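You operate a simulated robot arm through the tools that you are given. There is no shell and no other tool. Be economical: measure what you need, move in short steps, check, and stop when the job is done.

You are at the controls of a simulated two-armed robot. One attempt, no reset.

## Task
Clear the bench spindle: pass the card core across to the flat tray.
Fine: slacken the brake knob first and tighten it again once the core is off. The core goes from one hand to the other and stands upright. Set down upright: card core. Where these are worked on the way, their far stop is far enough and under half their travel is too little: brake knob.

Only the result counts: the job must be done as asked and must still hold three seconds after the hand-in. Knocking over, shifting, dropping, spilling or breaking anything else fails it.

## Robot
Two 7-joint arms with two-finger parallel grippers on one trunk, on a base that drives. Base frame: it is fixed to the floor where the robot stands at the start and does not move with it; the origin is under the middle of the robot, x ahead of it, y to its left, z up. Lengths are in mm, angles in rad, forces in N, time in s.
The left shoulder is at the start at [60, 143, 926], the right one opposite. Places, roughly: black key [600, -400, 900]; blue key [600, -300, 900]; box speed dial [700, 1600, 900]; brake knob [700, 0, 900]; flat tray [500, 500, 900]; green key [700, 1700, 900]; knurled screw [500, -400, 900]; link slider [500, -300, 900]; vent lever [600, 1100, 900]; white key [600, -400, 900]. Payload 1.57 kg a hand.
Tool frame (each hand has its own): the origin (TCP) lies between the finger pads and is the grasp point; the fingertips stand 30 mm ahead of it; z points along the fingers, y is the line along which they close. The gripper opens to 110 mm. The fingers are 24 mm wide and 12 mm thick; the gripper's body (48 by 112 mm) begins 78 mm behind the TCP.
Orientation is that of the tool frame in the base frame, as [roll, pitch, yaw] about the fixed x, y, z axes, in that order (R = Rz(yaw) Ry(pitch) Rx(roll)). With the fingers straight down and closing along the base's y, the tool's x points along the base's -x, its y along +y and its z along -z.

## Interface
- The arms move only by the tool move_arm. It takes "left_targets", "right_targets" or both (then of equal length, played together; a hand with none holds still); each is a list of rows, each an object (a shift or turn left out is 0, a gripper value left out holds the last) with "jaw": the gripper command, from -1 (shut) to 1 (fully open), values between in proportion; "linear": the shift along the tool's x, y, z in units of 100 mm (1.0 is 100 mm), a list of three; "turn": the turn, a rotation vector about the tool's x, y, z in units of 180 degrees (1.0 is 180 degrees), a list of three. In form: [{"jaw": jaw, "linear": [x, y, z], "turn": [ax, ay, az]}, ...]. A call has 1 to 20 rows; each row is the pose to reach, as a shift and turn from the pose commanded when the call began, along the tool's axes at that moment. A call with a number of a shift or a turn outside -1 to 1 is refused whole. A row lasts 0.2 s, in which the tool goes at most 50 mm and 0.15 rad; a call with a longer step from one row to the next is refused whole, and so is a gripper value outside its range. A pose out of reach is approached as far as the arm can. The call stops where the force on the tool passes 40 N (or 10 N more than at its start, if that is more) or the arm is blocked; 0.2 s more then pass. Each finger travels about 45 mm/s and halts on what it meets, pressing with about 43 N; the grip force reading is that of the motor and also rises with nothing between the fingers. The clock runs only during rows and for 0.2 s after the last one: add rows that repeat a pose to give the fingers time. The reply holds the time, the measured pose of the TCP, the force on the tool along the base axes, the opening and the grip force, in the units named above and with some noise, with the torque about the TCP (base axes, N m) and any sound that the robot's microphone picked up.
- Cameras (640 x 400 px; columns grow to the right, rows downward): "scene" is now at [43.3, 13.1, 1532.6]; the picture's right is [0.17, -0.99, 0.00], its down [-0.78, -0.13, -0.62] and it looks along [0.61, 0.10, -0.79] (base axes); focal length 275 px, centre (320, 200). "left" rides on the left gripper at [70, -16, -141] in its tool frame; the picture's right is [0.23, 0.97, 0.00], its down [-0.86, 0.20, -0.48] and it looks along [-0.47, 0.11, 0.88] (tool axes); focal length 222 px, centre (320, 200). "right" rides on the right gripper at [70, 16, -141] in its tool frame; the picture's right is [-0.23, 0.97, 0.00], its down [-0.86, -0.20, -0.48] and it looks along [-0.47, -0.11, 0.88] (tool axes); focal length 222 px, centre (320, 200). There is no depth. A picture from a camera that has moved, and an enlarged one, comes with that camera's place and axes in the base frame and with its lens.
- capture(camera): a new picture of that camera. The clock stands still meanwhile.
- lift_body(by): slides the trunk up (or, below 0, down) by that many mm; the arms and the scene camera ride with it, the base frame stays. It gives what a move gives, with no picture.
- base_move(legs): drives the robot by 1 to 6 legs, each [ahead, left, turn to the left] in mm, mm and rad, along the robot's own axes; the way and the turn of a leg run together, so that a leg with both is an arc; at most 1500 mm and 3.142 rad a leg. The arms and the cameras ride along, it lands a little off, and it stops where it bumps. It gives what a move gives.
- head_to(pan, tilt): turns the head with the scene camera to pan (to the left, within 1.501 rad either way) and tilt (down, from -0.506 to 1.204), counted from straight ahead of the robot. It gives what a move gives.
- inspect(camera, box): a new picture of the part [left, top, right, bottom] of that camera's present view, enlarged. The clock stands still meanwhile.
- job_done(): hands the job in; it is judged then, once.

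Go step by step. Nothing tells you exact positions but the pictures and the camera data: compare them with the known pose of the tool, close in by small moves and look again before you grip or let go. The budget is 120 turns and 92 pictures, counting those below and the enlarged ones. Unless the task says otherwise, let go and move clear before handing in, and close with one line.

The tools are called after ">>>" as a command line: name --argument value ..., lists and objects as JSON in quotes. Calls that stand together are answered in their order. move_arm: Moves the arms, as the interface text tells. Its arguments: {"type":"object","properties":{"left_targets":{"type":"array","items":{"type":"object","properties":{"jaw":{"type":"number"},"linear":{"type":"array","items":{"type":"number"}},"turn":{"type":"array","items":{"type":"number"}}}}},"right_targets":{"type":"array","items":{"type":"object","properties":{"jaw":{"type":"number"},"linear":{"type":"array","items":{"type":"number"}},"turn":{"type":"array","items":{"type":"number"}}}}}},"required":[]} The other tools are called the same way: lift_body (by) slides the trunk up or down; base_move (legs) drives the base; head_to (pan, tilt) turns the head that bears the scene camera; capture (camera) takes a picture; inspect (camera, box) takes an enlarged picture of a part of a camera's view; job_done () hands the job in.

At the start:

```text
time_s: 0.0
left_ee_pos: [390.9, 242.9, 1000.2]
left_ee_rot: [-3.141, 0.0, -3.141]
left_force: [0.0, 0.4, 0.8]
left_wrist_torque: [0.0, 0.0, 0.02]
left_width: 109.7
left_grip_force: 0.0
right_ee_pos: [457.9, -57.2, 999.1]
right_ee_rot: [-3.141, 0.001, 3.142]
right_force: [-0.7, 0.3, -0.1]
right_wrist_torque: [-0.05, 0.0, 0.0]
right_width: 110.0
right_grip_force: 0.1
trunk travel left (down, up): [-525.0, 65.0]
robot x, y, heading: [0.3, 4.3, -0.003]
head pan, tilt: [0.166, 0.906]
```

scene: 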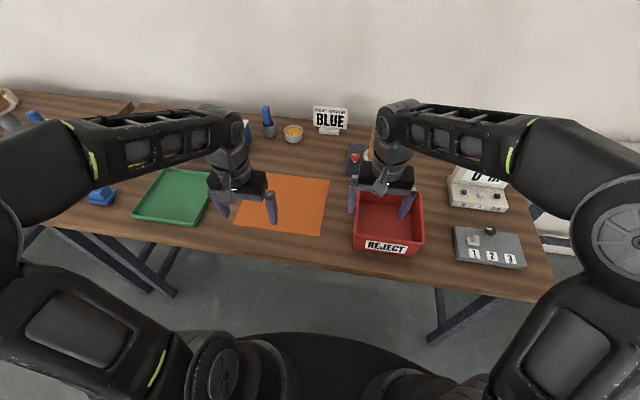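
right: 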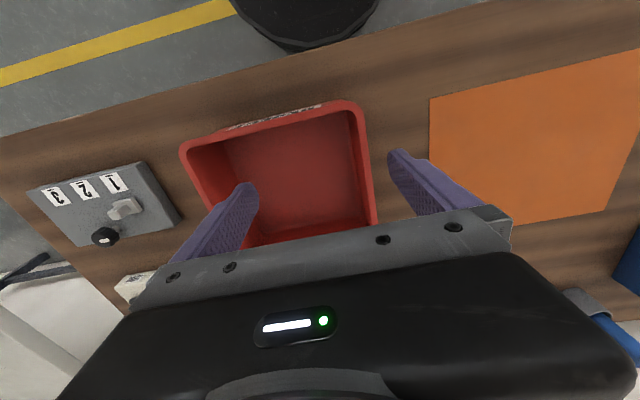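
left: 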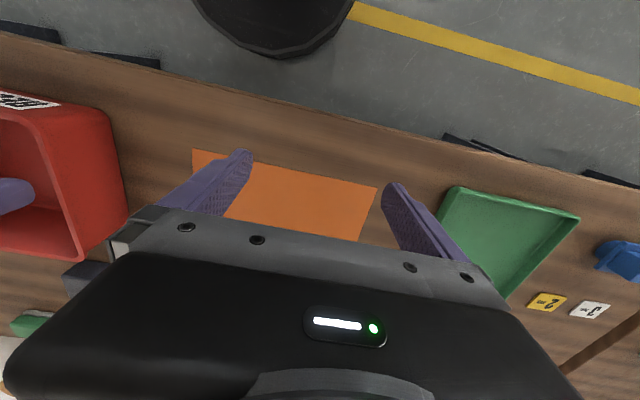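

The spindle and brake knob seem to be hidden behind the right gripper, near [700,0]. I'll look closer.

>>> inspect --camera "scene" --box '[220, 80, 460, 230]'

>>> inspect --camera "scene" --box '[0, 80, 240, 230]'

```text
2.67 times, centred on (340, 155) of scene
camera zoom: at [43.3, 13.1, 1532.6], right [0.17, -0.99, 0.0], down [-0.78, -0.13, -0.62], along [0.61, 0.1, -0.79], focal length 732 px, centre (267, 320)
```

zoom: 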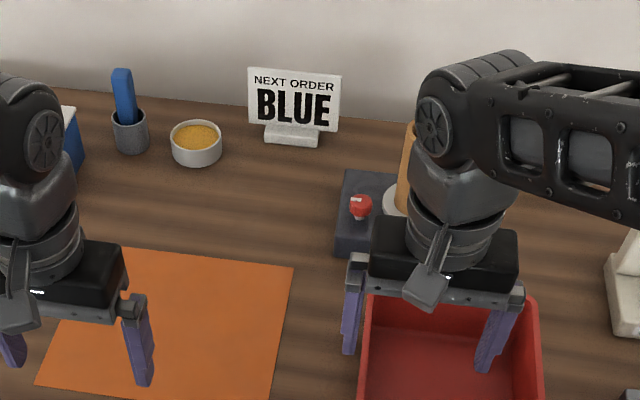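

```text
2.67 times, centred on (120, 155) of scene
camera zoom: at [43.3, 13.1, 1532.6], right [0.17, -0.99, 0.0], down [-0.78, -0.13, -0.62], along [0.61, 0.1, -0.79], focal length 732 px, centre (853, 320)
```

zoom: 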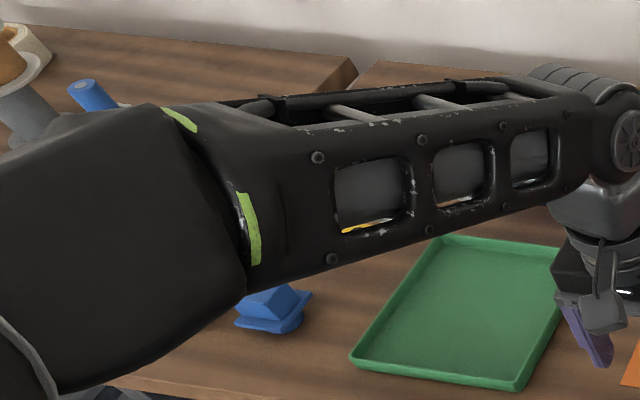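

The red knob sits on a dark box, and a brown tube (the core) is behind the right wrist. I'll move the right arm up and to the right to get a clear view.

>>> move_arm --right_targets '[{"linear": [0, 0, -0.4]}, {"linear": [0, -0.3, -0.7]}, {"linear": [0.2, -0.7, -0.8]}, {"linear": [0.4, -1.0, -0.8]}, {"linear": [0.6, -1.0, -0.8]}]'

>>> move_arm --right_targets '[{"linear": [0, -0.4, 0]}, {"linear": [0, -0.8, 0]}, {"linear": [0, -1.0, 0]}]'

>>> capture --camera "scene"

```text
time_s: 1.2
left_ee_pos: [391.4, 244.2, 1000.5]
left_ee_rot: [3.141, 0.0, 3.14]
left_force: [-0.7, -0.6, 0.6]
left_wrist_torque: [-0.01, -0.01, 0.0]
left_width: 110.0
left_grip_force: 0.1
right_ee_pos: [398.1, -157.8, 1079.9]
right_ee_rot: [3.141, 0.0, 3.141]
right_force: [0.4, 0.4, 1.6]
right_wrist_torque: [-0.04, -0.03, 0.0]
right_width: 109.9
right_grip_force: 0.1
trunk travel left (down, up): [-525.0, 65.0]
robot x, y, heading: [-1.3, 2.5, 0.002]
head pan, tilt: [0.166, 0.906]
```

```text
time_s: 2.0
left_ee_pos: [392.2, 244.2, 999.4]
left_ee_rot: [3.141, 0.0, -3.141]
left_force: [0.3, 0.7, -0.4]
left_wrist_torque: [0.01, 0.0, 0.01]
left_width: 110.0
left_grip_force: 0.0
right_ee_pos: [396.8, -258.9, 1080.8]
right_ee_rot: [3.142, 0.0, -3.141]
right_force: [0.0, -0.2, -0.2]
right_wrist_torque: [-0.01, 0.0, 0.02]
right_width: 109.7
right_grip_force: 0.1
trunk travel left (down, up): [-525.0, 65.0]
robot x, y, heading: [-1.9, 2.1, -0.002]
head pan, tilt: [0.166, 0.906]
```

```text
86 pictures are left
camera scene: at [43.1, 12.8, 1532.6], right [0.17, -0.99, 0.0], down [-0.78, -0.13, -0.62], along [0.61, 0.1, -0.79], focal length 275 px, centre (320, 200)
```

scene: 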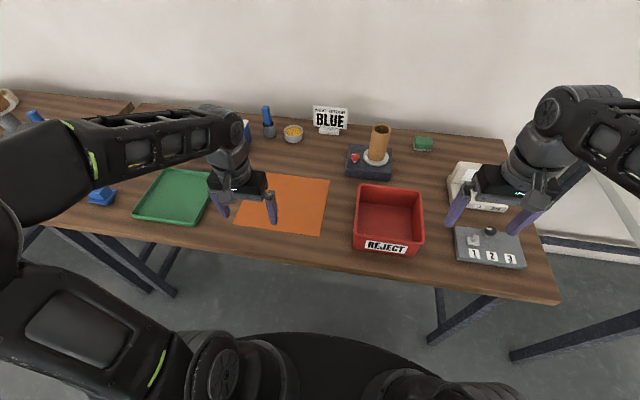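

>>> inspect --camera "scene" --box '[320, 110, 416, 190]'

```text
5.00 times, centred on (368, 150) of scene
camera zoom: at [43.1, 12.8, 1532.6], right [0.17, -0.99, 0.0], down [-0.78, -0.13, -0.62], along [0.61, 0.1, -0.79], focal length 1373 px, centre (80, 450)
```

zoom: 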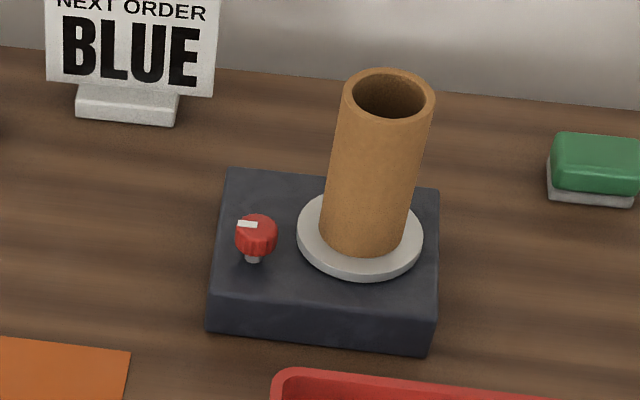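

The knob is at about (670, 9), its top at about z 968. The core axis is at about (698, -56), top at about 1048. Both are near the reach limit, so I'll lift the right hand clear and drive ahead about 130 mm.

>>> move_arm --right_targets '[{"linear": [0, 0.3, -0.3]}, {"linear": [0, 0.6, -0.6]}, {"linear": [0, 0.9, -0.9]}]' --left_targets '[{"linear": [0, 0.2, -0.2]}, {"linear": [0, 0.4, -0.5]}, {"linear": [0, 0.6, -0.8]}]'

>>> base_move --legs '[[130, 0, 0]]'

>>> head_to --pan 0.0 --tilt 0.9

>>> capture --camera "scene"

>>> capture --camera "right"

```text
time_s: 2.8
left_ee_pos: [389.8, 306.8, 1078.3]
left_ee_rot: [-3.138, 0.001, -3.14]
left_force: [-1.6, 2.2, 0.0]
left_wrist_torque: [-0.17, -0.05, -0.01]
left_width: 110.0
left_grip_force: 0.0
right_ee_pos: [400.6, -177.0, 1124.0]
right_ee_rot: [-3.139, 0.005, -3.137]
right_force: [1.2, -4.0, -2.5]
right_wrist_torque: [0.47, 0.15, -0.01]
right_width: 109.8
right_grip_force: 0.1
right hand out of reach, approached as far as the arm can: row 1, 2, 3
trunk travel left (down, up): [-525.0, 65.0]
robot x, y, heading: [2.3, -0.4, -0.002]
head pan, tilt: [0.166, 0.906]
```

```text
time_s: 4.1
left_ee_pos: [522.5, 303.0, 1079.6]
left_ee_rot: [3.141, -0.002, -3.14]
left_force: [0.0, -0.5, 0.2]
left_wrist_torque: [0.01, 0.01, 0.03]
left_width: 109.9
left_grip_force: 0.0
right_ee_pos: [531.5, -180.7, 1120.7]
right_ee_rot: [-3.14, -0.002, 3.141]
right_force: [0.3, -0.2, 0.3]
right_wrist_torque: [-0.02, 0.06, -0.03]
right_width: 110.1
right_grip_force: 0.1
trunk travel left (down, up): [-525.0, 65.0]
robot x, y, heading: [126.1, 2.1, -0.001]
head pan, tilt: [0.166, 0.906]
```

```text
time_s: 4.8
left_ee_pos: [521.4, 303.3, 1079.7]
left_ee_rot: [-3.141, 0.0, -3.141]
left_force: [-0.2, -0.2, 0.8]
left_wrist_torque: [-0.04, -0.02, 0.0]
left_width: 109.7
left_grip_force: 0.1
right_ee_pos: [531.0, -181.5, 1122.1]
right_ee_rot: [-3.141, 0.001, 3.141]
right_force: [-0.5, 0.2, 0.8]
right_wrist_torque: [0.01, 0.01, 0.02]
right_width: 110.0
right_grip_force: 0.1
trunk travel left (down, up): [-525.0, 65.0]
robot x, y, heading: [130.0, 1.1, 0.005]
head pan, tilt: [0.0, 0.901]
```

```text
84 pictures are left
camera scene: at [174.3, 0.6, 1533.0], right [0.0, -1.0, 0.0], down [-0.78, 0.0, -0.62], along [0.62, 0.0, -0.78], focal length 275 px, centre (320, 200)
```

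scene: 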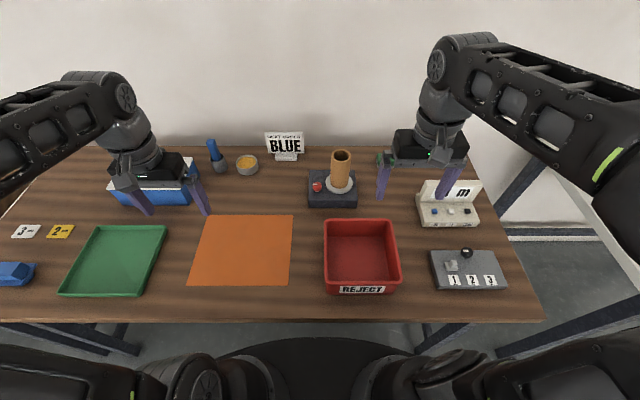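

```text
83 pictures are left
camera right: at [462.2, -166.1, 1263.6], right [0.23, 0.97, 0.0], down [0.85, -0.2, 0.48], along [0.47, -0.11, -0.88], focal length 222 px, centre (320, 200)
```

right: 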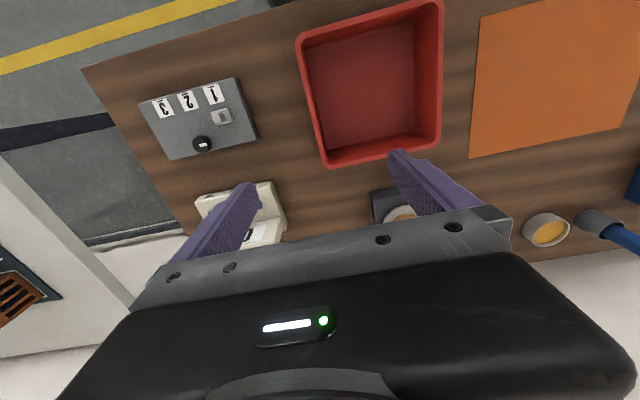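

The arms are near their top height limit here, so I'll raise the trunk 60 mm and zoom in on the knob and core.

>>> lift_body --by 60

>>> inspect --camera "scene" --box '[296, 140, 376, 215]'

>>> inspect --camera "scene" --box '[0, 140, 320, 340]'

```text
time_s: 5.8
left_ee_pos: [523.0, 303.8, 1139.2]
left_ee_rot: [3.141, 0.001, 3.141]
left_force: [0.8, -0.6, 0.1]
left_wrist_torque: [0.0, -0.01, 0.01]
left_width: 109.9
left_grip_force: 0.0
right_ee_pos: [531.8, -180.6, 1181.7]
right_ee_rot: [-3.14, -0.001, -3.141]
right_force: [0.0, 0.1, 0.2]
right_wrist_torque: [-0.02, -0.01, 0.0]
right_width: 110.4
right_grip_force: 0.1
trunk travel left (down, up): [-585.0, 5.0]
robot x, y, heading: [130.2, 2.1, -0.002]
head pan, tilt: [0.0, 0.901]
```

```text
5.33 times, centred on (336, 178) of scene
camera zoom: at [174.7, 0.6, 1593.0], right [0.0, -1.0, 0.0], down [-0.78, 0.0, -0.62], along [0.62, 0.0, -0.78], focal length 1465 px, centre (235, 320)
```

zoom: 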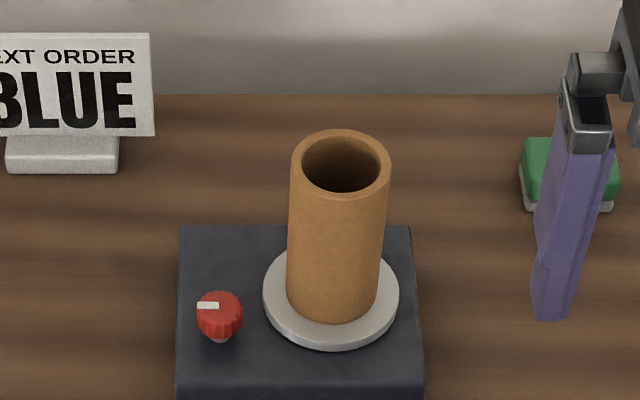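

```text
2.00 times, centred on (160, 240) of scene
camera zoom: at [174.7, 0.6, 1593.0], right [0.0, -1.0, 0.0], down [-0.78, 0.0, -0.62], along [0.62, 0.0, -0.78], focal length 549 px, centre (640, 120)
```

zoom: 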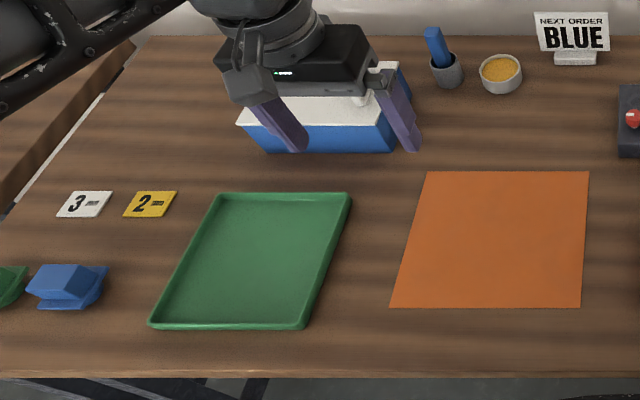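

I have coarse positions, and the tray centre is at about (490, 510). I'll bring the right hand above the knob to measure it from its own camera.

>>> move_arm --right_targets '[{"linear": [-0.2, 0.35, 0], "jaw": 0.2}, {"linear": [-0.4, 0.7, 0]}, {"linear": [-0.7, 0.95, 0]}]'

>>> move_arm --right_targets '[{"linear": [-0.2, 0.35, 0.1]}, {"linear": [-0.4, 0.7, 0.3]}, {"linear": [-0.7, 0.95, 0.6]}, {"linear": [-0.86, 0.95, 0.6]}]'

>>> capture --camera "right"

```text
time_s: 6.6
left_ee_pos: [523.2, 303.3, 1138.2]
left_ee_rot: [-3.139, -0.004, -3.141]
left_force: [0.4, -0.2, -1.2]
left_wrist_torque: [-0.08, 0.05, 0.02]
left_width: 109.9
left_grip_force: 0.0
right_ee_pos: [601.1, -88.4, 1183.1]
right_ee_rot: [3.141, 0.024, 3.137]
right_force: [1.0, -0.1, 0.4]
right_wrist_torque: [0.0, 0.08, -0.04]
right_width: 66.0
right_grip_force: 0.1
right hand out of reach, approached as far as the arm can: row 2
trunk travel left (down, up): [-585.0, 5.0]
robot x, y, heading: [129.2, -2.5, 0.0]
head pan, tilt: [0.0, 0.901]
```

```text
time_s: 7.6
left_ee_pos: [520.3, 302.3, 1139.8]
left_ee_rot: [-3.141, 0.0, -3.141]
left_force: [-0.3, -0.3, -0.4]
left_wrist_torque: [-0.01, -0.02, 0.02]
left_width: 110.0
left_grip_force: 0.1
right_ee_pos: [680.4, 3.8, 1118.1]
right_ee_rot: [3.138, 0.006, 3.141]
right_force: [-0.4, 0.9, -0.1]
right_wrist_torque: [-0.02, 0.01, 0.03]
right_width: 66.2
right_grip_force: 0.1
right hand out of reach, approached as far as the arm can: row 1, 4
trunk travel left (down, up): [-585.0, 5.0]
robot x, y, heading: [131.1, 2.3, -0.004]
head pan, tilt: [0.0, 0.901]
```

```text
80 pictures are left
camera right: at [611.3, 20.1, 1259.5], right [0.23, 0.97, 0.0], down [0.85, -0.2, 0.48], along [0.47, -0.11, -0.88], focal length 222 px, centre (320, 200)
```

right: 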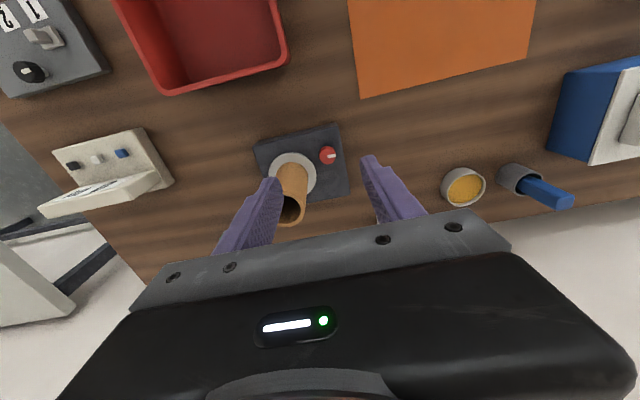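

Triangulating both cameras puts the table at about z 857, lower than nominal. So the knob is at about (719, 8, 918), the core axis at about (743, -57) with its top at about 1014, and the tray centre at about (512, 546). I'll back the right hand up a little and drive ahead another 80 mm.

>>> move_arm --right_targets '[{"linear": [0.4, 0, 0]}, {"linear": [0.8, 0, 0]}]'

>>> base_move --legs '[[80, 0, 0]]'

>>> capture --camera "right"

>>> inspect --camera "right" --box '[250, 110, 370, 210]'

>>> capture --camera "scene"

```text
time_s: 8.2
left_ee_pos: [521.6, 303.2, 1139.2]
left_ee_rot: [-3.14, -0.001, 3.14]
left_force: [-1.0, 0.2, 0.0]
left_wrist_torque: [0.02, 0.03, 0.0]
left_width: 110.1
left_grip_force: 0.0
right_ee_pos: [601.0, 7.1, 1118.4]
right_ee_rot: [3.141, 0.002, 3.142]
right_force: [-0.7, 0.4, -0.1]
right_wrist_torque: [-0.02, 0.01, 0.03]
right_width: 66.0
right_grip_force: 0.0
trunk travel left (down, up): [-585.0, 5.0]
robot x, y, heading: [131.6, -0.6, -0.0]
head pan, tilt: [0.0, 0.901]
```

```text
time_s: 9.2
left_ee_pos: [600.4, 303.9, 1137.7]
left_ee_rot: [-3.141, -0.003, -3.14]
left_force: [0.3, 0.1, -0.1]
left_wrist_torque: [-0.04, 0.04, 0.02]
left_width: 110.1
left_grip_force: 0.0
right_ee_pos: [681.2, 8.9, 1117.0]
right_ee_rot: [3.141, -0.001, -3.141]
right_force: [0.3, 0.2, -0.6]
right_wrist_torque: [-0.01, 0.07, 0.02]
right_width: 66.1
right_grip_force: 0.2
trunk travel left (down, up): [-585.0, 5.0]
robot x, y, heading: [207.5, -0.4, 0.003]
head pan, tilt: [0.0, 0.901]
```

```text
79 pictures are left
camera right: at [612.6, 23.5, 1259.3], right [0.23, 0.97, 0.0], down [0.86, -0.2, 0.48], along [0.47, -0.11, -0.88], focal length 222 px, centre (320, 200)
```

right: 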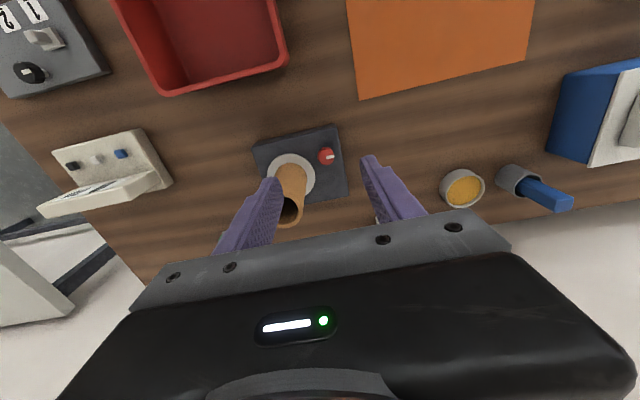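

```text
4.00 times, centred on (310, 160) of right
camera zoom: at [612.6, 23.5, 1259.3], right [0.23, 0.97, 0.0], down [0.86, -0.2, 0.48], along [0.47, -0.11, -0.88], focal length 888 px, centre (360, 360)
```

zoom: 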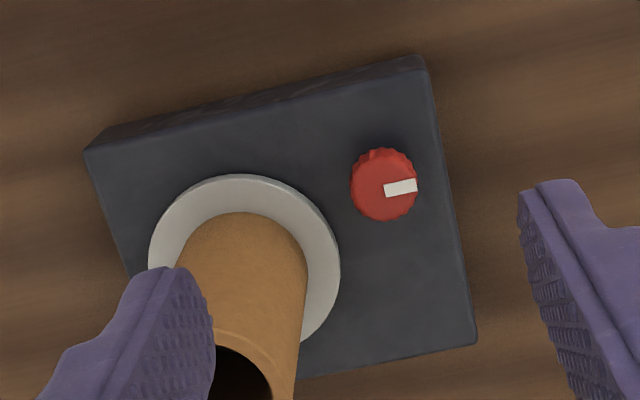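

```text
77 pictures are left
camera scene: at [255.3, 0.8, 1592.9], right [0.0, -1.0, 0.0], down [-0.78, 0.0, -0.62], along [0.62, 0.0, -0.78], focal length 275 px, centre (320, 200)
```

scene: 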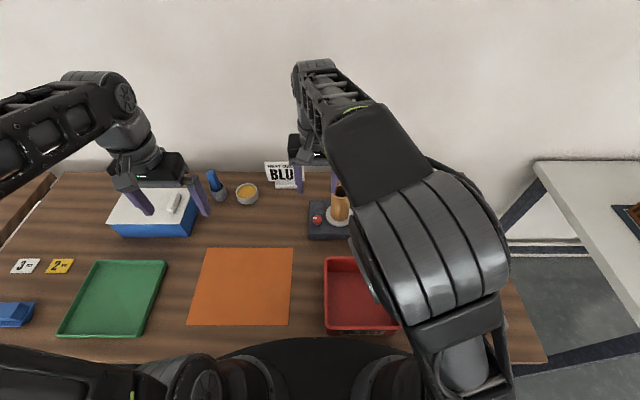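

The knob is confirmed at about (719, 9) with its pointer towards +y. I'll yaw the right hand about 105° clockwise, so the closing line runs roughly along x, clear of the core, and move over the knob while still high.

>>> move_arm --right_targets '[{"turn": [0, 0, 0.045]}, {"turn": [0, 0, 0.09]}, {"turn": [0, 0, 0.135]}, {"turn": [0, 0, 0.18]}, {"turn": [0, 0, 0.225]}, {"turn": [0, 0, 0.27]}, {"turn": [0, 0, 0.315]}, {"turn": [0, 0, 0.36]}, {"turn": [0, 0, 0.405]}, {"turn": [0, 0, 0.45]}, {"turn": [0, 0, 0.495]}, {"turn": [0, 0, 0.54]}, {"turn": [0, 0, 0.583]}]'

>>> capture --camera "right"

```text
time_s: 12.0
left_ee_pos: [600.0, 304.0, 1139.0]
left_ee_rot: [3.14, 0.001, -3.141]
left_force: [-0.6, -0.4, 0.8]
left_wrist_torque: [-0.01, 0.0, -0.01]
left_width: 110.1
left_grip_force: 0.1
right_ee_pos: [679.5, 7.9, 1117.1]
right_ee_rot: [3.14, -0.001, 1.308]
right_force: [0.8, -0.5, -0.1]
right_wrist_torque: [0.03, -0.01, 0.0]
right_width: 66.0
right_grip_force: 0.1
trunk travel left (down, up): [-585.0, 5.0]
robot x, y, heading: [208.7, -1.3, 0.001]
head pan, tilt: [0.0, 0.901]
```

```text
76 pictures are left
camera right: at [714.8, 70.6, 1259.7], right [0.88, -0.47, 0.0], down [-0.41, -0.77, 0.48], along [-0.23, -0.42, -0.88], focal length 222 px, centre (320, 200)
```

right: 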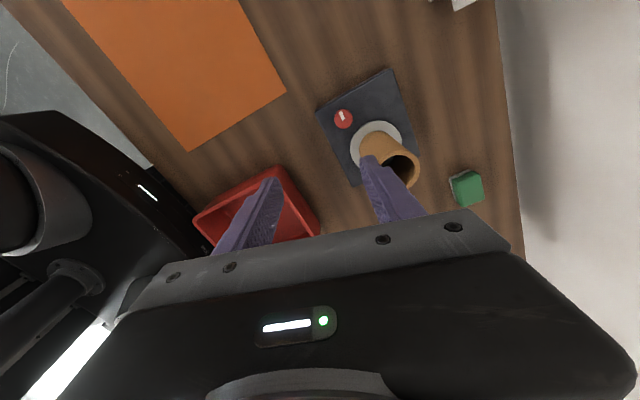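

The knob is at (720, 9) and the core axis at about (747, -56). I'm centring over the knob and coming down partway.

>>> move_arm --right_targets '[{"linear": [0.115, 0.389, 0]}, {"linear": [0.115, 0.389, 0.4]}, {"linear": [0.115, 0.389, 0.8]}, {"linear": [0.115, 0.389, 1.0]}]'

>>> capture --camera "right"

>>> inspect --camera "right" --box '[240, 90, 440, 215]'

>>> inspect --camera "scene" --box '[270, 150, 390, 250]'

```text
time_s: 13.0
left_ee_pos: [600.1, 304.0, 1139.9]
left_ee_rot: [-3.141, -0.001, -3.141]
left_force: [0.6, -0.7, 0.1]
left_wrist_torque: [0.0, -0.04, 0.03]
left_width: 110.1
left_grip_force: 0.1
right_ee_pos: [721.8, 9.9, 1018.5]
right_ee_rot: [3.14, -0.001, 1.311]
right_force: [0.3, 0.7, 0.5]
right_wrist_torque: [0.01, -0.01, -0.01]
right_width: 66.0
right_grip_force: 0.0
trunk travel left (down, up): [-585.0, 5.0]
robot x, y, heading: [211.0, 0.4, 0.003]
head pan, tilt: [0.0, 0.901]
```

```text
75 pictures are left
camera right: at [755.4, 72.7, 1160.5], right [0.88, -0.47, 0.0], down [-0.41, -0.78, 0.48], along [-0.22, -0.42, -0.88], focal length 222 px, centre (320, 200)
```

right: 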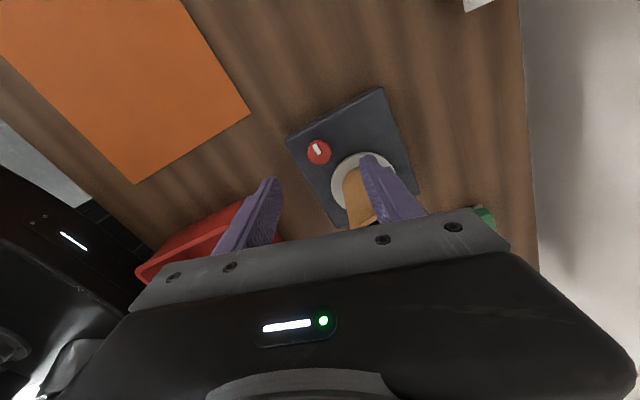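

```text
3.20 times, centred on (340, 152) of right
camera zoom: at [755.4, 72.7, 1160.5], right [0.88, -0.47, 0.0], down [-0.41, -0.78, 0.48], along [-0.22, -0.42, -0.88], focal length 711 px, centre (256, 352)
```

zoom: 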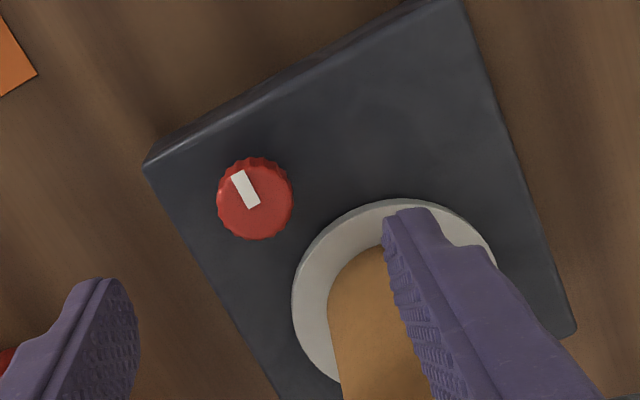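

```text
4.00 times, centred on (330, 200) of scene
camera zoom: at [252.9, 1.1, 1593.1], right [0.0, -1.0, 0.0], down [-0.78, 0.0, -0.62], along [0.62, 0.0, -0.78], focal length 1099 px, centre (280, 200)
```

zoom: 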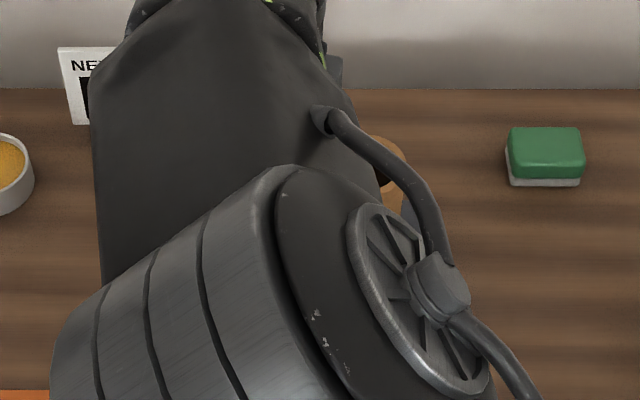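

The knob is right under the TCP. I'm descending to TCP z about 938, so the tips are about 8 mm above the box top, and looking again before gripping.

>>> move_arm --right_targets '[{"linear": [0, 0, 0.3]}, {"linear": [0, 0, 0.6]}, {"linear": [0, 0, 0.8]}]'

>>> capture --camera "right"

```text
time_s: 13.8
left_ee_pos: [600.4, 302.9, 1139.1]
left_ee_rot: [-3.142, 0.001, -3.139]
left_force: [-0.5, -0.4, 0.0]
left_wrist_torque: [0.01, -0.01, -0.02]
left_width: 109.9
left_grip_force: 0.1
right_ee_pos: [720.2, 10.4, 937.7]
right_ee_rot: [3.141, -0.001, 1.312]
right_force: [-0.1, 0.2, 0.7]
right_wrist_torque: [-0.02, 0.01, 0.02]
right_width: 66.0
right_grip_force: 0.2
trunk travel left (down, up): [-585.0, 5.0]
robot x, y, heading: [210.4, 0.1, 0.004]
head pan, tilt: [0.0, 0.901]
```

```text
72 pictures are left
camera right: at [755.4, 72.4, 1079.5], right [0.88, -0.47, 0.0], down [-0.41, -0.78, 0.48], along [-0.22, -0.42, -0.88], focal length 222 px, centre (320, 200)
```

right: 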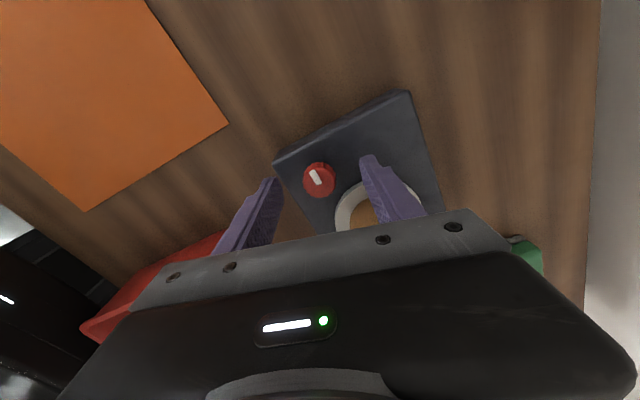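

The knob is centred between the fingers, so I'm closing on it.

>>> move_arm --right_targets '[{"jaw": -1}, {"jaw": -1}, {"jaw": -1}, {"jaw": -1}, {"jaw": -1}]'

>>> inspect --camera "right" --box '[240, 110, 440, 235]'

```text
time_s: 15.0
left_ee_pos: [599.4, 303.4, 1140.1]
left_ee_rot: [-3.141, 0.001, -3.141]
left_force: [-0.4, -0.3, -0.4]
left_wrist_torque: [0.02, 0.02, 0.03]
left_width: 110.1
left_grip_force: 0.1
right_ee_pos: [720.8, 9.0, 938.1]
right_ee_rot: [-3.141, -0.001, 1.312]
right_force: [-3.5, 0.7, -1.9]
right_wrist_torque: [0.16, 0.06, -0.01]
right_width: 26.5
right_grip_force: 37.2
trunk travel left (down, up): [-585.0, 5.0]
robot x, y, heading: [207.9, 0.1, 0.006]
head pan, tilt: [0.0, 0.901]
```

```text
3.20 times, centred on (340, 172) of right
camera zoom: at [754.9, 72.2, 1079.6], right [0.88, -0.47, 0.0], down [-0.41, -0.78, 0.48], along [-0.23, -0.42, -0.88], focal length 711 px, centre (256, 288)
```

zoom: 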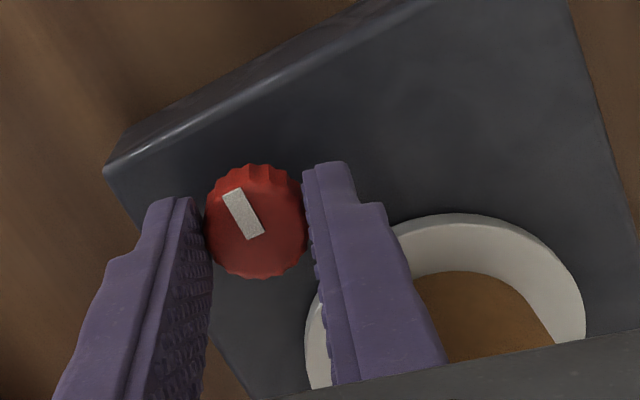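

The grip is firm on the knob (26.5 mm). I'll try a small counterclockwise turn and watch the torque.

>>> move_arm --right_targets '[{"turn": [0, 0, -0.03]}, {"turn": [0, 0, -0.06]}, {"turn": [0, 0, -0.09]}]'

>>> inspect --camera "right" --box '[240, 110, 440, 235]'

```text
time_s: 15.8
left_ee_pos: [599.1, 304.1, 1139.2]
left_ee_rot: [-3.141, 0.0, 3.141]
left_force: [-0.2, 0.6, 0.3]
left_wrist_torque: [0.0, 0.01, 0.0]
left_width: 109.9
left_grip_force: 0.1
right_ee_pos: [720.2, 9.2, 937.3]
right_ee_rot: [-3.138, 0.0, 1.596]
right_force: [-7.4, 2.6, -8.6]
right_wrist_torque: [0.09, 0.03, -0.05]
right_width: 26.4
right_grip_force: 37.1
trunk travel left (down, up): [-585.0, 5.0]
robot x, y, heading: [209.3, -2.2, 0.002]
head pan, tilt: [0.0, 0.901]
```

```text
3.20 times, centred on (340, 172) of right
camera zoom: at [735.6, 79.2, 1079.6], right [0.98, -0.2, 0.0], down [-0.18, -0.86, 0.48], along [-0.1, -0.47, -0.88], focal length 711 px, centre (256, 288)
```

zoom: 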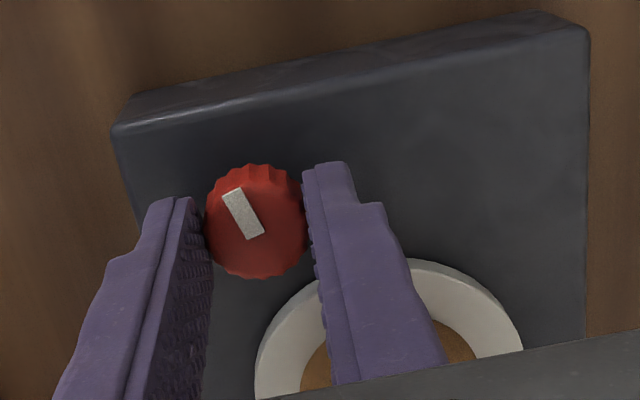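

The knob turns freely counterclockwise with the hand, so I'll keep going.

>>> move_arm --right_targets '[{"turn": [0, 0, -0.04]}, {"turn": [0, 0, -0.08]}, {"turn": [0, 0, -0.12]}, {"turn": [0, 0, -0.16]}, {"turn": [0, 0, -0.2]}, {"turn": [0, 0, -0.24]}, {"turn": [0, 0, -0.28]}]'

>>> inspect --camera "right" --box '[240, 110, 440, 235]'

```text
time_s: 17.4
left_ee_pos: [599.8, 302.9, 1138.9]
left_ee_rot: [-3.141, 0.001, -3.141]
left_force: [-0.1, 0.0, -0.6]
left_wrist_torque: [0.02, 0.0, 0.01]
left_width: 109.9
left_grip_force: 0.0
right_ee_pos: [720.0, 8.8, 937.5]
right_ee_rot: [-3.141, -0.001, 2.475]
right_force: [-15.3, -1.0, -11.0]
right_wrist_torque: [0.08, 0.29, -0.04]
right_width: 26.1
right_grip_force: 36.8
trunk travel left (down, up): [-585.0, 5.0]
robot x, y, heading: [209.6, -1.3, -0.001]
head pan, tilt: [0.0, 0.901]
```

```text
3.20 times, centred on (340, 172) of right
camera zoom: at [675.8, 64.3, 1079.7], right [0.78, 0.63, 0.0], down [0.55, -0.69, 0.48], along [0.3, -0.37, -0.88], focal length 711 px, centre (256, 288)
```

zoom: 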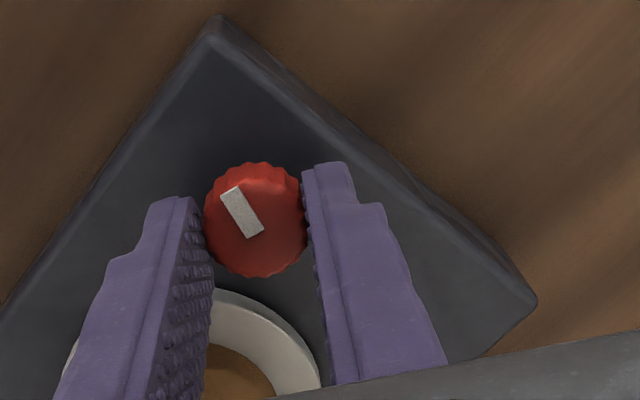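

It's turned about 67° with no stop yet. I'll release, rotate back the other way and regrip for another stroke.

>>> move_arm --right_targets '[{"jaw": 0.0}, {"jaw": 0.0}, {"jaw": 0.0}, {"turn": [0, 0, 0.045]}, {"turn": [0, 0, 0.09]}, {"turn": [0, 0, 0.135]}, {"turn": [0, 0, 0.18]}, {"turn": [0, 0, 0.225]}, {"turn": [0, 0, 0.27]}, {"turn": [0, 0, 0.315]}, {"turn": [0, 0, 0.36]}, {"turn": [0, 0, 0.38]}, {"turn": [0, 0, 0.38]}]'

>>> inspect --camera "right" --box '[240, 110, 440, 235]'

```text
time_s: 20.2
left_ee_pos: [600.8, 304.1, 1139.8]
left_ee_rot: [3.141, 0.0, -3.14]
left_force: [-0.6, 0.0, -0.1]
left_wrist_torque: [-0.03, -0.02, 0.04]
left_width: 110.1
left_grip_force: 0.1
right_ee_pos: [721.5, 9.5, 937.1]
right_ee_rot: [-3.141, 0.0, 1.278]
right_force: [-0.5, -0.1, 0.1]
right_wrist_torque: [0.0, -0.02, -0.03]
right_width: 55.0
right_grip_force: 0.1
trunk travel left (down, up): [-585.0, 5.0]
robot x, y, heading: [209.2, 1.4, 0.004]
head pan, tilt: [0.0, 0.901]
```

```text
3.20 times, centred on (340, 172) of right
camera zoom: at [757.4, 70.8, 1079.8], right [0.87, -0.5, 0.0], down [-0.44, -0.76, 0.48], along [-0.24, -0.41, -0.88], focal length 711 px, centre (256, 288)
```

zoom: 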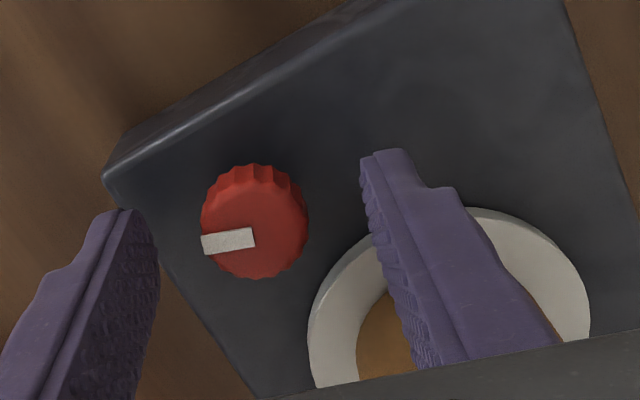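

The knob held its turn. I'm gripping again for a second stroke.

>>> move_arm --right_targets '[{"jaw": -1}, {"jaw": -1}, {"jaw": -1}, {"jaw": -1}, {"turn": [0, 0, -0.04]}, {"turn": [0, 0, -0.08]}, {"turn": [0, 0, -0.12]}, {"turn": [0, 0, -0.16]}, {"turn": [0, 0, -0.2]}, {"turn": [0, 0, -0.24]}, {"turn": [0, 0, -0.28]}, {"turn": [0, 0, -0.32]}, {"turn": [0, 0, -0.36]}, {"turn": [0, 0, -0.38]}]'

>>> inspect --camera "right" --box '[240, 110, 440, 235]'

```text
time_s: 23.2
left_ee_pos: [599.8, 303.6, 1141.4]
left_ee_rot: [3.141, 0.0, -3.14]
left_force: [0.0, -0.2, 0.1]
left_wrist_torque: [-0.01, 0.01, -0.01]
left_width: 109.8
left_grip_force: 0.0
right_ee_pos: [720.0, 9.1, 938.8]
right_ee_rot: [-3.141, 0.0, 2.477]
right_force: [-9.3, -3.8, -1.4]
right_wrist_torque: [-0.29, 0.26, -0.54]
right_width: 27.3
right_grip_force: 38.4
trunk travel left (down, up): [-585.0, 5.0]
robot x, y, heading: [205.7, -0.8, 0.003]
head pan, tilt: [0.0, 0.901]
```

```text
3.20 times, centred on (340, 172) of right
camera zoom: at [676.2, 63.9, 1080.3], right [0.78, 0.62, 0.0], down [0.55, -0.69, 0.48], along [0.3, -0.37, -0.88], focal length 711 px, centre (256, 288)
```

zoom: 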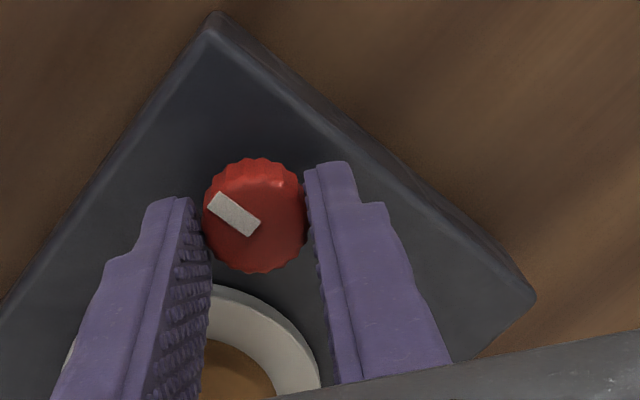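

The knob hit its far stop at about 90° (torque rose and the fingers slipped), so the brake is slack. I'll release it and rise straight up.

>>> move_arm --right_targets '[{"jaw": 0.0}, {"jaw": 0.0}, {"jaw": 0.0}, {"linear": [0, 0, -0.4]}, {"linear": [0, 0, -0.8]}, {"linear": [0, 0, -1.0]}]'

>>> move_arm --right_targets '[{"linear": [0, 0, -0.4]}, {"linear": [0, 0, -0.7]}]'

>>> capture --camera "right"

```text
time_s: 24.6
left_ee_pos: [599.6, 304.3, 1139.6]
left_ee_rot: [-3.141, 0.002, -3.14]
left_force: [0.1, -0.7, -0.1]
left_wrist_torque: [-0.06, -0.01, 0.03]
left_width: 110.0
left_grip_force: 0.1
right_ee_pos: [721.0, 11.3, 1038.4]
right_ee_rot: [-3.141, 0.001, 2.474]
right_force: [-0.3, 0.4, -0.5]
right_wrist_torque: [0.02, -0.04, 0.0]
right_width: 55.0
right_grip_force: 0.1
trunk travel left (down, up): [-585.0, 5.0]
robot x, y, heading: [208.1, -0.3, 0.003]
head pan, tilt: [0.0, 0.901]
```

```text
time_s: 25.2
left_ee_pos: [600.0, 303.2, 1139.9]
left_ee_rot: [-3.141, 0.0, -3.14]
left_force: [0.7, 0.4, 0.8]
left_wrist_torque: [0.01, -0.02, -0.04]
left_width: 110.2
left_grip_force: 0.0
right_ee_pos: [722.4, 6.7, 1107.9]
right_ee_rot: [-3.141, 0.001, 2.474]
right_force: [-1.3, -0.5, 0.5]
right_wrist_torque: [0.02, 0.01, 0.04]
right_width: 54.8
right_grip_force: 0.1
trunk travel left (down, up): [-585.0, 5.0]
robot x, y, heading: [211.7, 1.2, 0.003]
head pan, tilt: [0.0, 0.901]
```

```text
66 pictures are left
camera right: at [677.8, 63.2, 1250.4], right [0.78, 0.62, 0.0], down [0.55, -0.69, 0.48], along [0.3, -0.37, -0.88], focal length 222 px, centre (320, 200)
```

right: 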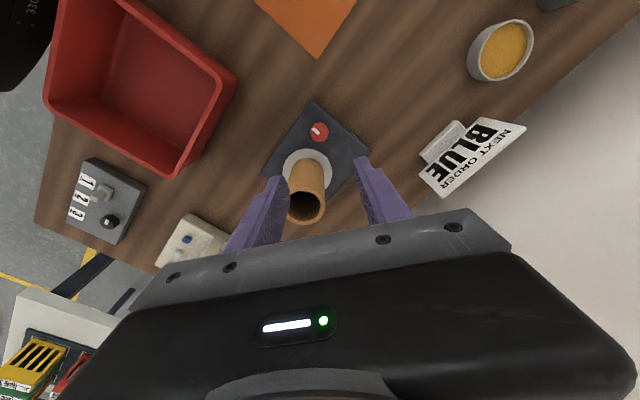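

The knob pointer now faces the robot. The core axis measures about (747, -55) with its top at about 1014. I'll move over it with the jaws wider and partly descend.

>>> move_arm --right_targets '[{"linear": [-0.3, -0.17, 0], "jaw": 0.6}, {"linear": [-0.58, -0.33, 0]}, {"linear": [-0.58, -0.33, 0.2]}, {"linear": [-0.58, -0.33, 0.3]}]'

>>> capture --camera "right"

>>> inspect --camera "scene" --box '[260, 130, 400, 250]'

```text
time_s: 26.2
left_ee_pos: [600.5, 303.9, 1138.7]
left_ee_rot: [-3.141, -0.001, -3.14]
left_force: [-1.1, -0.7, -0.4]
left_wrist_torque: [-0.01, 0.0, 0.04]
left_width: 110.2
left_grip_force: 0.0
right_ee_pos: [746.5, -53.3, 1078.8]
right_ee_rot: [3.139, 0.001, 2.473]
right_force: [-0.3, 0.2, -0.3]
right_wrist_torque: [0.03, 0.02, 0.01]
right_width: 88.2
right_grip_force: 0.1
trunk travel left (down, up): [-585.0, 5.0]
robot x, y, heading: [207.7, 1.8, 0.002]
head pan, tilt: [0.0, 0.901]
```

```text
65 pictures are left
camera right: at [702.4, 1.9, 1220.3], right [0.78, 0.62, 0.0], down [0.55, -0.69, 0.48], along [0.3, -0.37, -0.88], focal length 222 px, centre (320, 200)
```

right: 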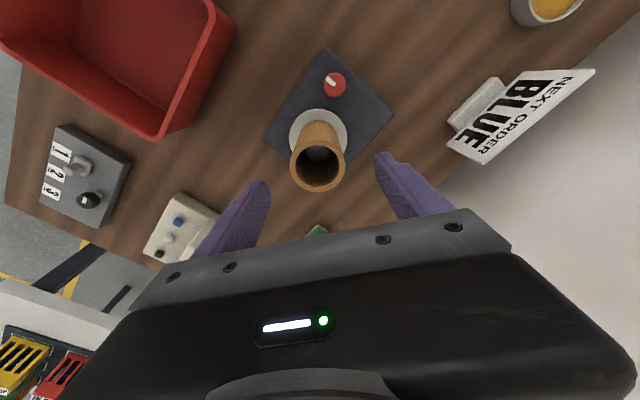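

```text
3.33 times, centred on (330, 190) of scene
camera zoom: at [253.5, 0.6, 1593.0], right [0.0, -1.0, 0.0], down [-0.78, 0.0, -0.62], along [0.62, 0.0, -0.78], focal length 916 px, centre (287, 233)
```

zoom: 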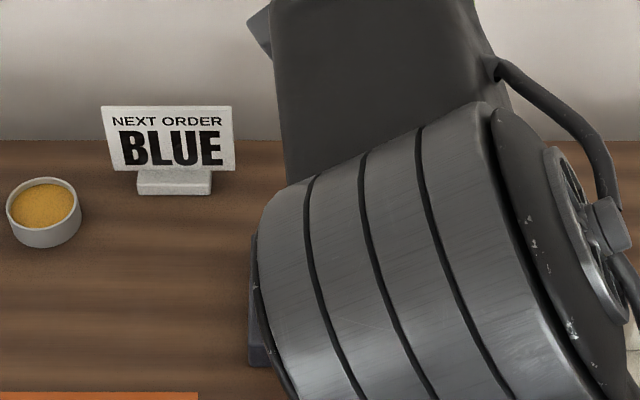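

The core is nearly centred. I'm correcting by a few mm and descending so the fingertips overlap its top by about 35 mm.

>>> move_arm --right_targets '[{"linear": [-0.04, -0.03, 0.1]}, {"linear": [-0.04, -0.03, 0.4]}, {"linear": [-0.04, -0.03, 0.68]}, {"linear": [-0.04, -0.03, 0.68]}]'

>>> inspect --camera "right" --box '[220, 90, 440, 228]'

```text
time_s: 27.2
left_ee_pos: [600.4, 304.3, 1138.4]
left_ee_rot: [-3.141, 0.001, -3.139]
left_force: [-0.1, 0.1, -0.2]
left_wrist_torque: [-0.02, 0.01, 0.0]
left_width: 110.2
left_grip_force: 0.0
right_ee_pos: [744.7, -55.8, 1009.3]
right_ee_rot: [3.14, -0.002, 2.473]
right_force: [-0.3, 0.6, -0.4]
right_wrist_torque: [0.01, -0.01, 0.02]
right_width: 88.0
right_grip_force: 0.0
trunk travel left (down, up): [-585.0, 5.0]
robot x, y, heading: [209.5, 0.9, 0.002]
head pan, tilt: [0.0, 0.901]
```

```text
2.90 times, centred on (330, 159) of right
camera zoom: at [701.4, -1.6, 1150.7], right [0.78, 0.62, 0.0], down [0.55, -0.69, 0.48], along [0.3, -0.37, -0.88], focal length 644 px, centre (291, 319)
```

zoom: 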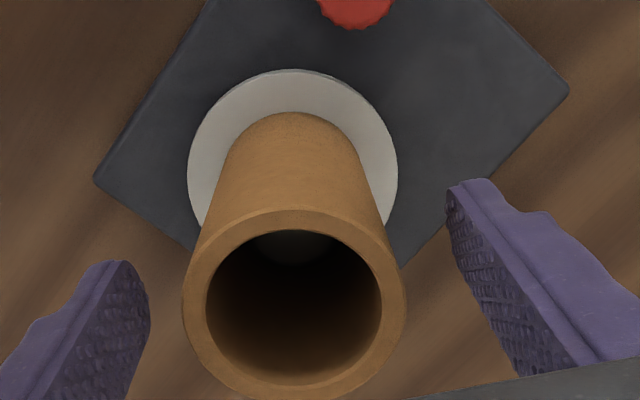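

Centred within about 1 mm, so I'm closing on the core.

>>> move_arm --right_targets '[{"jaw": -1}, {"jaw": -1}, {"jaw": -1}, {"jaw": -1}, {"jaw": -1}]'

```text
time_s: 28.4
left_ee_pos: [599.1, 303.5, 1139.7]
left_ee_rot: [-3.141, 0.001, -3.14]
left_force: [0.4, 0.0, 0.4]
left_wrist_torque: [0.0, 0.0, 0.02]
left_width: 110.2
left_grip_force: 0.0
right_ee_pos: [745.9, -56.2, 1009.5]
right_ee_rot: [-3.141, 0.0, 2.474]
right_force: [-0.5, 0.9, 0.5]
right_wrist_torque: [0.03, -0.05, 0.0]
right_width: 53.8
right_grip_force: 41.7
trunk travel left (down, up): [-585.0, 5.0]
robot x, y, heading: [207.5, 2.3, -0.0]
head pan, tilt: [0.0, 0.901]
```

Gripped at 53.8 mm. I'm lifting straight up.

>>> move_arm --right_targets '[{"linear": [0, 0, -0.1]}, {"linear": [0, 0, -0.25]}, {"linear": [0, 0, -0.45]}, {"linear": [0, 0, -0.65]}, {"linear": [0, 0, -0.85]}, {"linear": [0, 0, -1.0]}]'

>>> capture --camera "right"

>>> capture --camera "left"

```text
time_s: 29.8
left_ee_pos: [600.8, 302.9, 1139.6]
left_ee_rot: [-3.142, -0.001, -3.14]
left_force: [0.3, -0.4, -0.5]
left_wrist_torque: [0.02, -0.01, 0.02]
left_width: 110.0
left_grip_force: 0.0
right_ee_pos: [746.5, -57.4, 1109.9]
right_ee_rot: [-3.142, -0.001, 2.472]
right_force: [-0.9, 0.2, -1.0]
right_wrist_torque: [-0.02, -0.01, -0.01]
right_width: 53.9
right_grip_force: 42.9
trunk travel left (down, up): [-585.0, 5.0]
robot x, y, heading: [209.8, 2.3, 0.004]
head pan, tilt: [0.0, 0.901]
```

```text
62 pictures are left
camera right: at [702.5, -3.1, 1252.8], right [0.78, 0.62, 0.0], down [0.55, -0.69, 0.48], along [0.3, -0.37, -0.88], focal length 222 px, centre (320, 200)
```

right: 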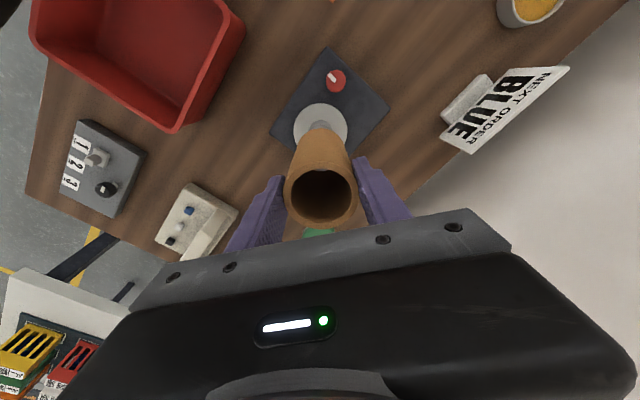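

```text
61 pictures are left
camera left: at [531.2, 287.4, 1281.0], right [-0.23, 0.97, 0.0], down [0.85, 0.2, 0.48], along [0.47, 0.11, -0.88], focal length 222 px, centre (320, 200)
```

left: 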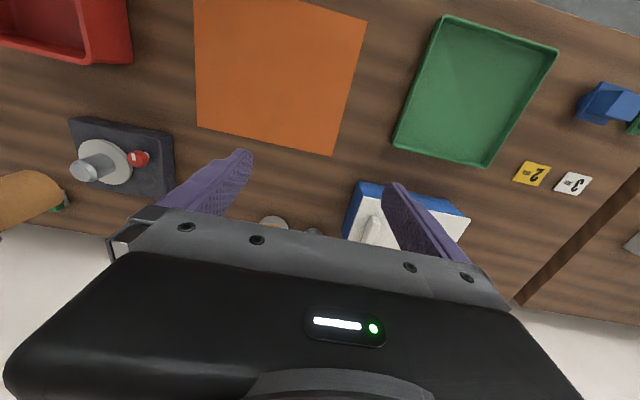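

The core is off the spindle with about 24 mm clearance. I'll move it to the handover spot at about (690, 15), and turn the left hand to approach from the near left, tilted 40° below horizontal.

>>> move_arm --right_targets '[{"linear": [0.1, 0.0, -0.1]}, {"linear": [0.4, 0.1, -0.1]}, {"linear": [0.7, 0.17, -0.1]}, {"linear": [0.885, 0.218, -0.1]}, {"linear": [0.885, 0.218, -0.1]}]' --left_targets '[{"turn": [0, 0, 0.0424]}, {"turn": [0, 0, 0.0848]}, {"turn": [0, 0, 0.1272]}, {"turn": [0, 0, 0.1696]}, {"turn": [0, 0, 0.212]}]'

>>> move_arm --left_targets '[{"turn": [0, -0.0464, 0]}, {"turn": [0, -0.0928, 0]}, {"turn": [0, -0.1392, 0]}, {"turn": [0, -0.1856, 0]}, {"turn": [0, -0.232, 0]}, {"turn": [0, -0.278, 0]}]'

>>> capture --camera "scene"

>>> capture --camera "left"

```text
time_s: 31.0
left_ee_pos: [600.1, 304.1, 1140.6]
left_ee_rot: [-3.141, 0.0, 2.477]
left_force: [-0.5, -0.1, -0.5]
left_wrist_torque: [0.0, -0.02, 0.02]
left_width: 110.0
left_grip_force: 0.0
right_ee_pos: [690.6, 14.1, 1121.0]
right_ee_rot: [3.141, 0.0, 2.474]
right_force: [0.3, -0.3, -0.5]
right_wrist_torque: [0.01, 0.01, 0.0]
right_width: 53.9
right_grip_force: 43.5
trunk travel left (down, up): [-585.0, 5.0]
robot x, y, heading: [210.6, 0.9, 0.004]
head pan, tilt: [0.0, 0.901]
```

```text
time_s: 32.4
left_ee_pos: [599.6, 303.0, 1138.9]
left_ee_rot: [-3.141, 0.876, 2.476]
left_force: [0.3, 0.9, 0.2]
left_wrist_torque: [-0.03, -0.01, -0.03]
left_width: 110.0
left_grip_force: 0.0
right_ee_pos: [690.8, 14.6, 1119.7]
right_ee_rot: [-3.141, 0.0, 2.473]
right_force: [-0.2, 0.4, -0.7]
right_wrist_torque: [0.01, 0.0, 0.02]
right_width: 53.8
right_grip_force: 42.4
trunk travel left (down, up): [-585.0, 5.0]
robot x, y, heading: [211.9, 2.2, 0.006]
head pan, tilt: [0.0, 0.901]
```

```text
60 pictures are left
camera scene: at [253.0, 1.5, 1593.0], right [0.0, -1.0, 0.0], down [-0.78, 0.0, -0.62], along [0.62, 0.0, -0.78], focal length 275 px, centre (320, 200)
```

scene: 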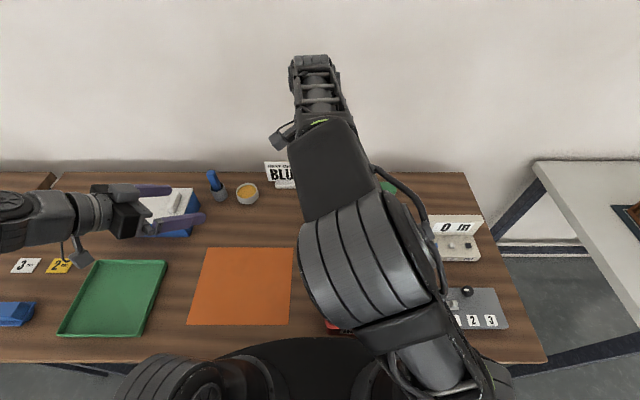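

```text
59 pictures are left
camera left: at [470.2, 386.0, 1176.8], right [0.49, 0.86, -0.17], down [0.26, 0.05, 0.96], along [0.83, -0.51, -0.2], focal length 222 px, centre (320, 200)
```

left: 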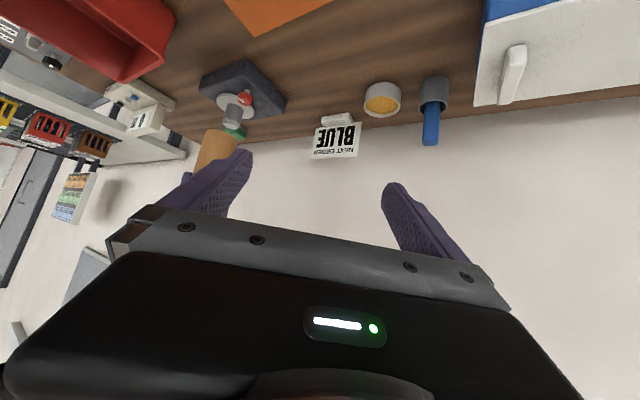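

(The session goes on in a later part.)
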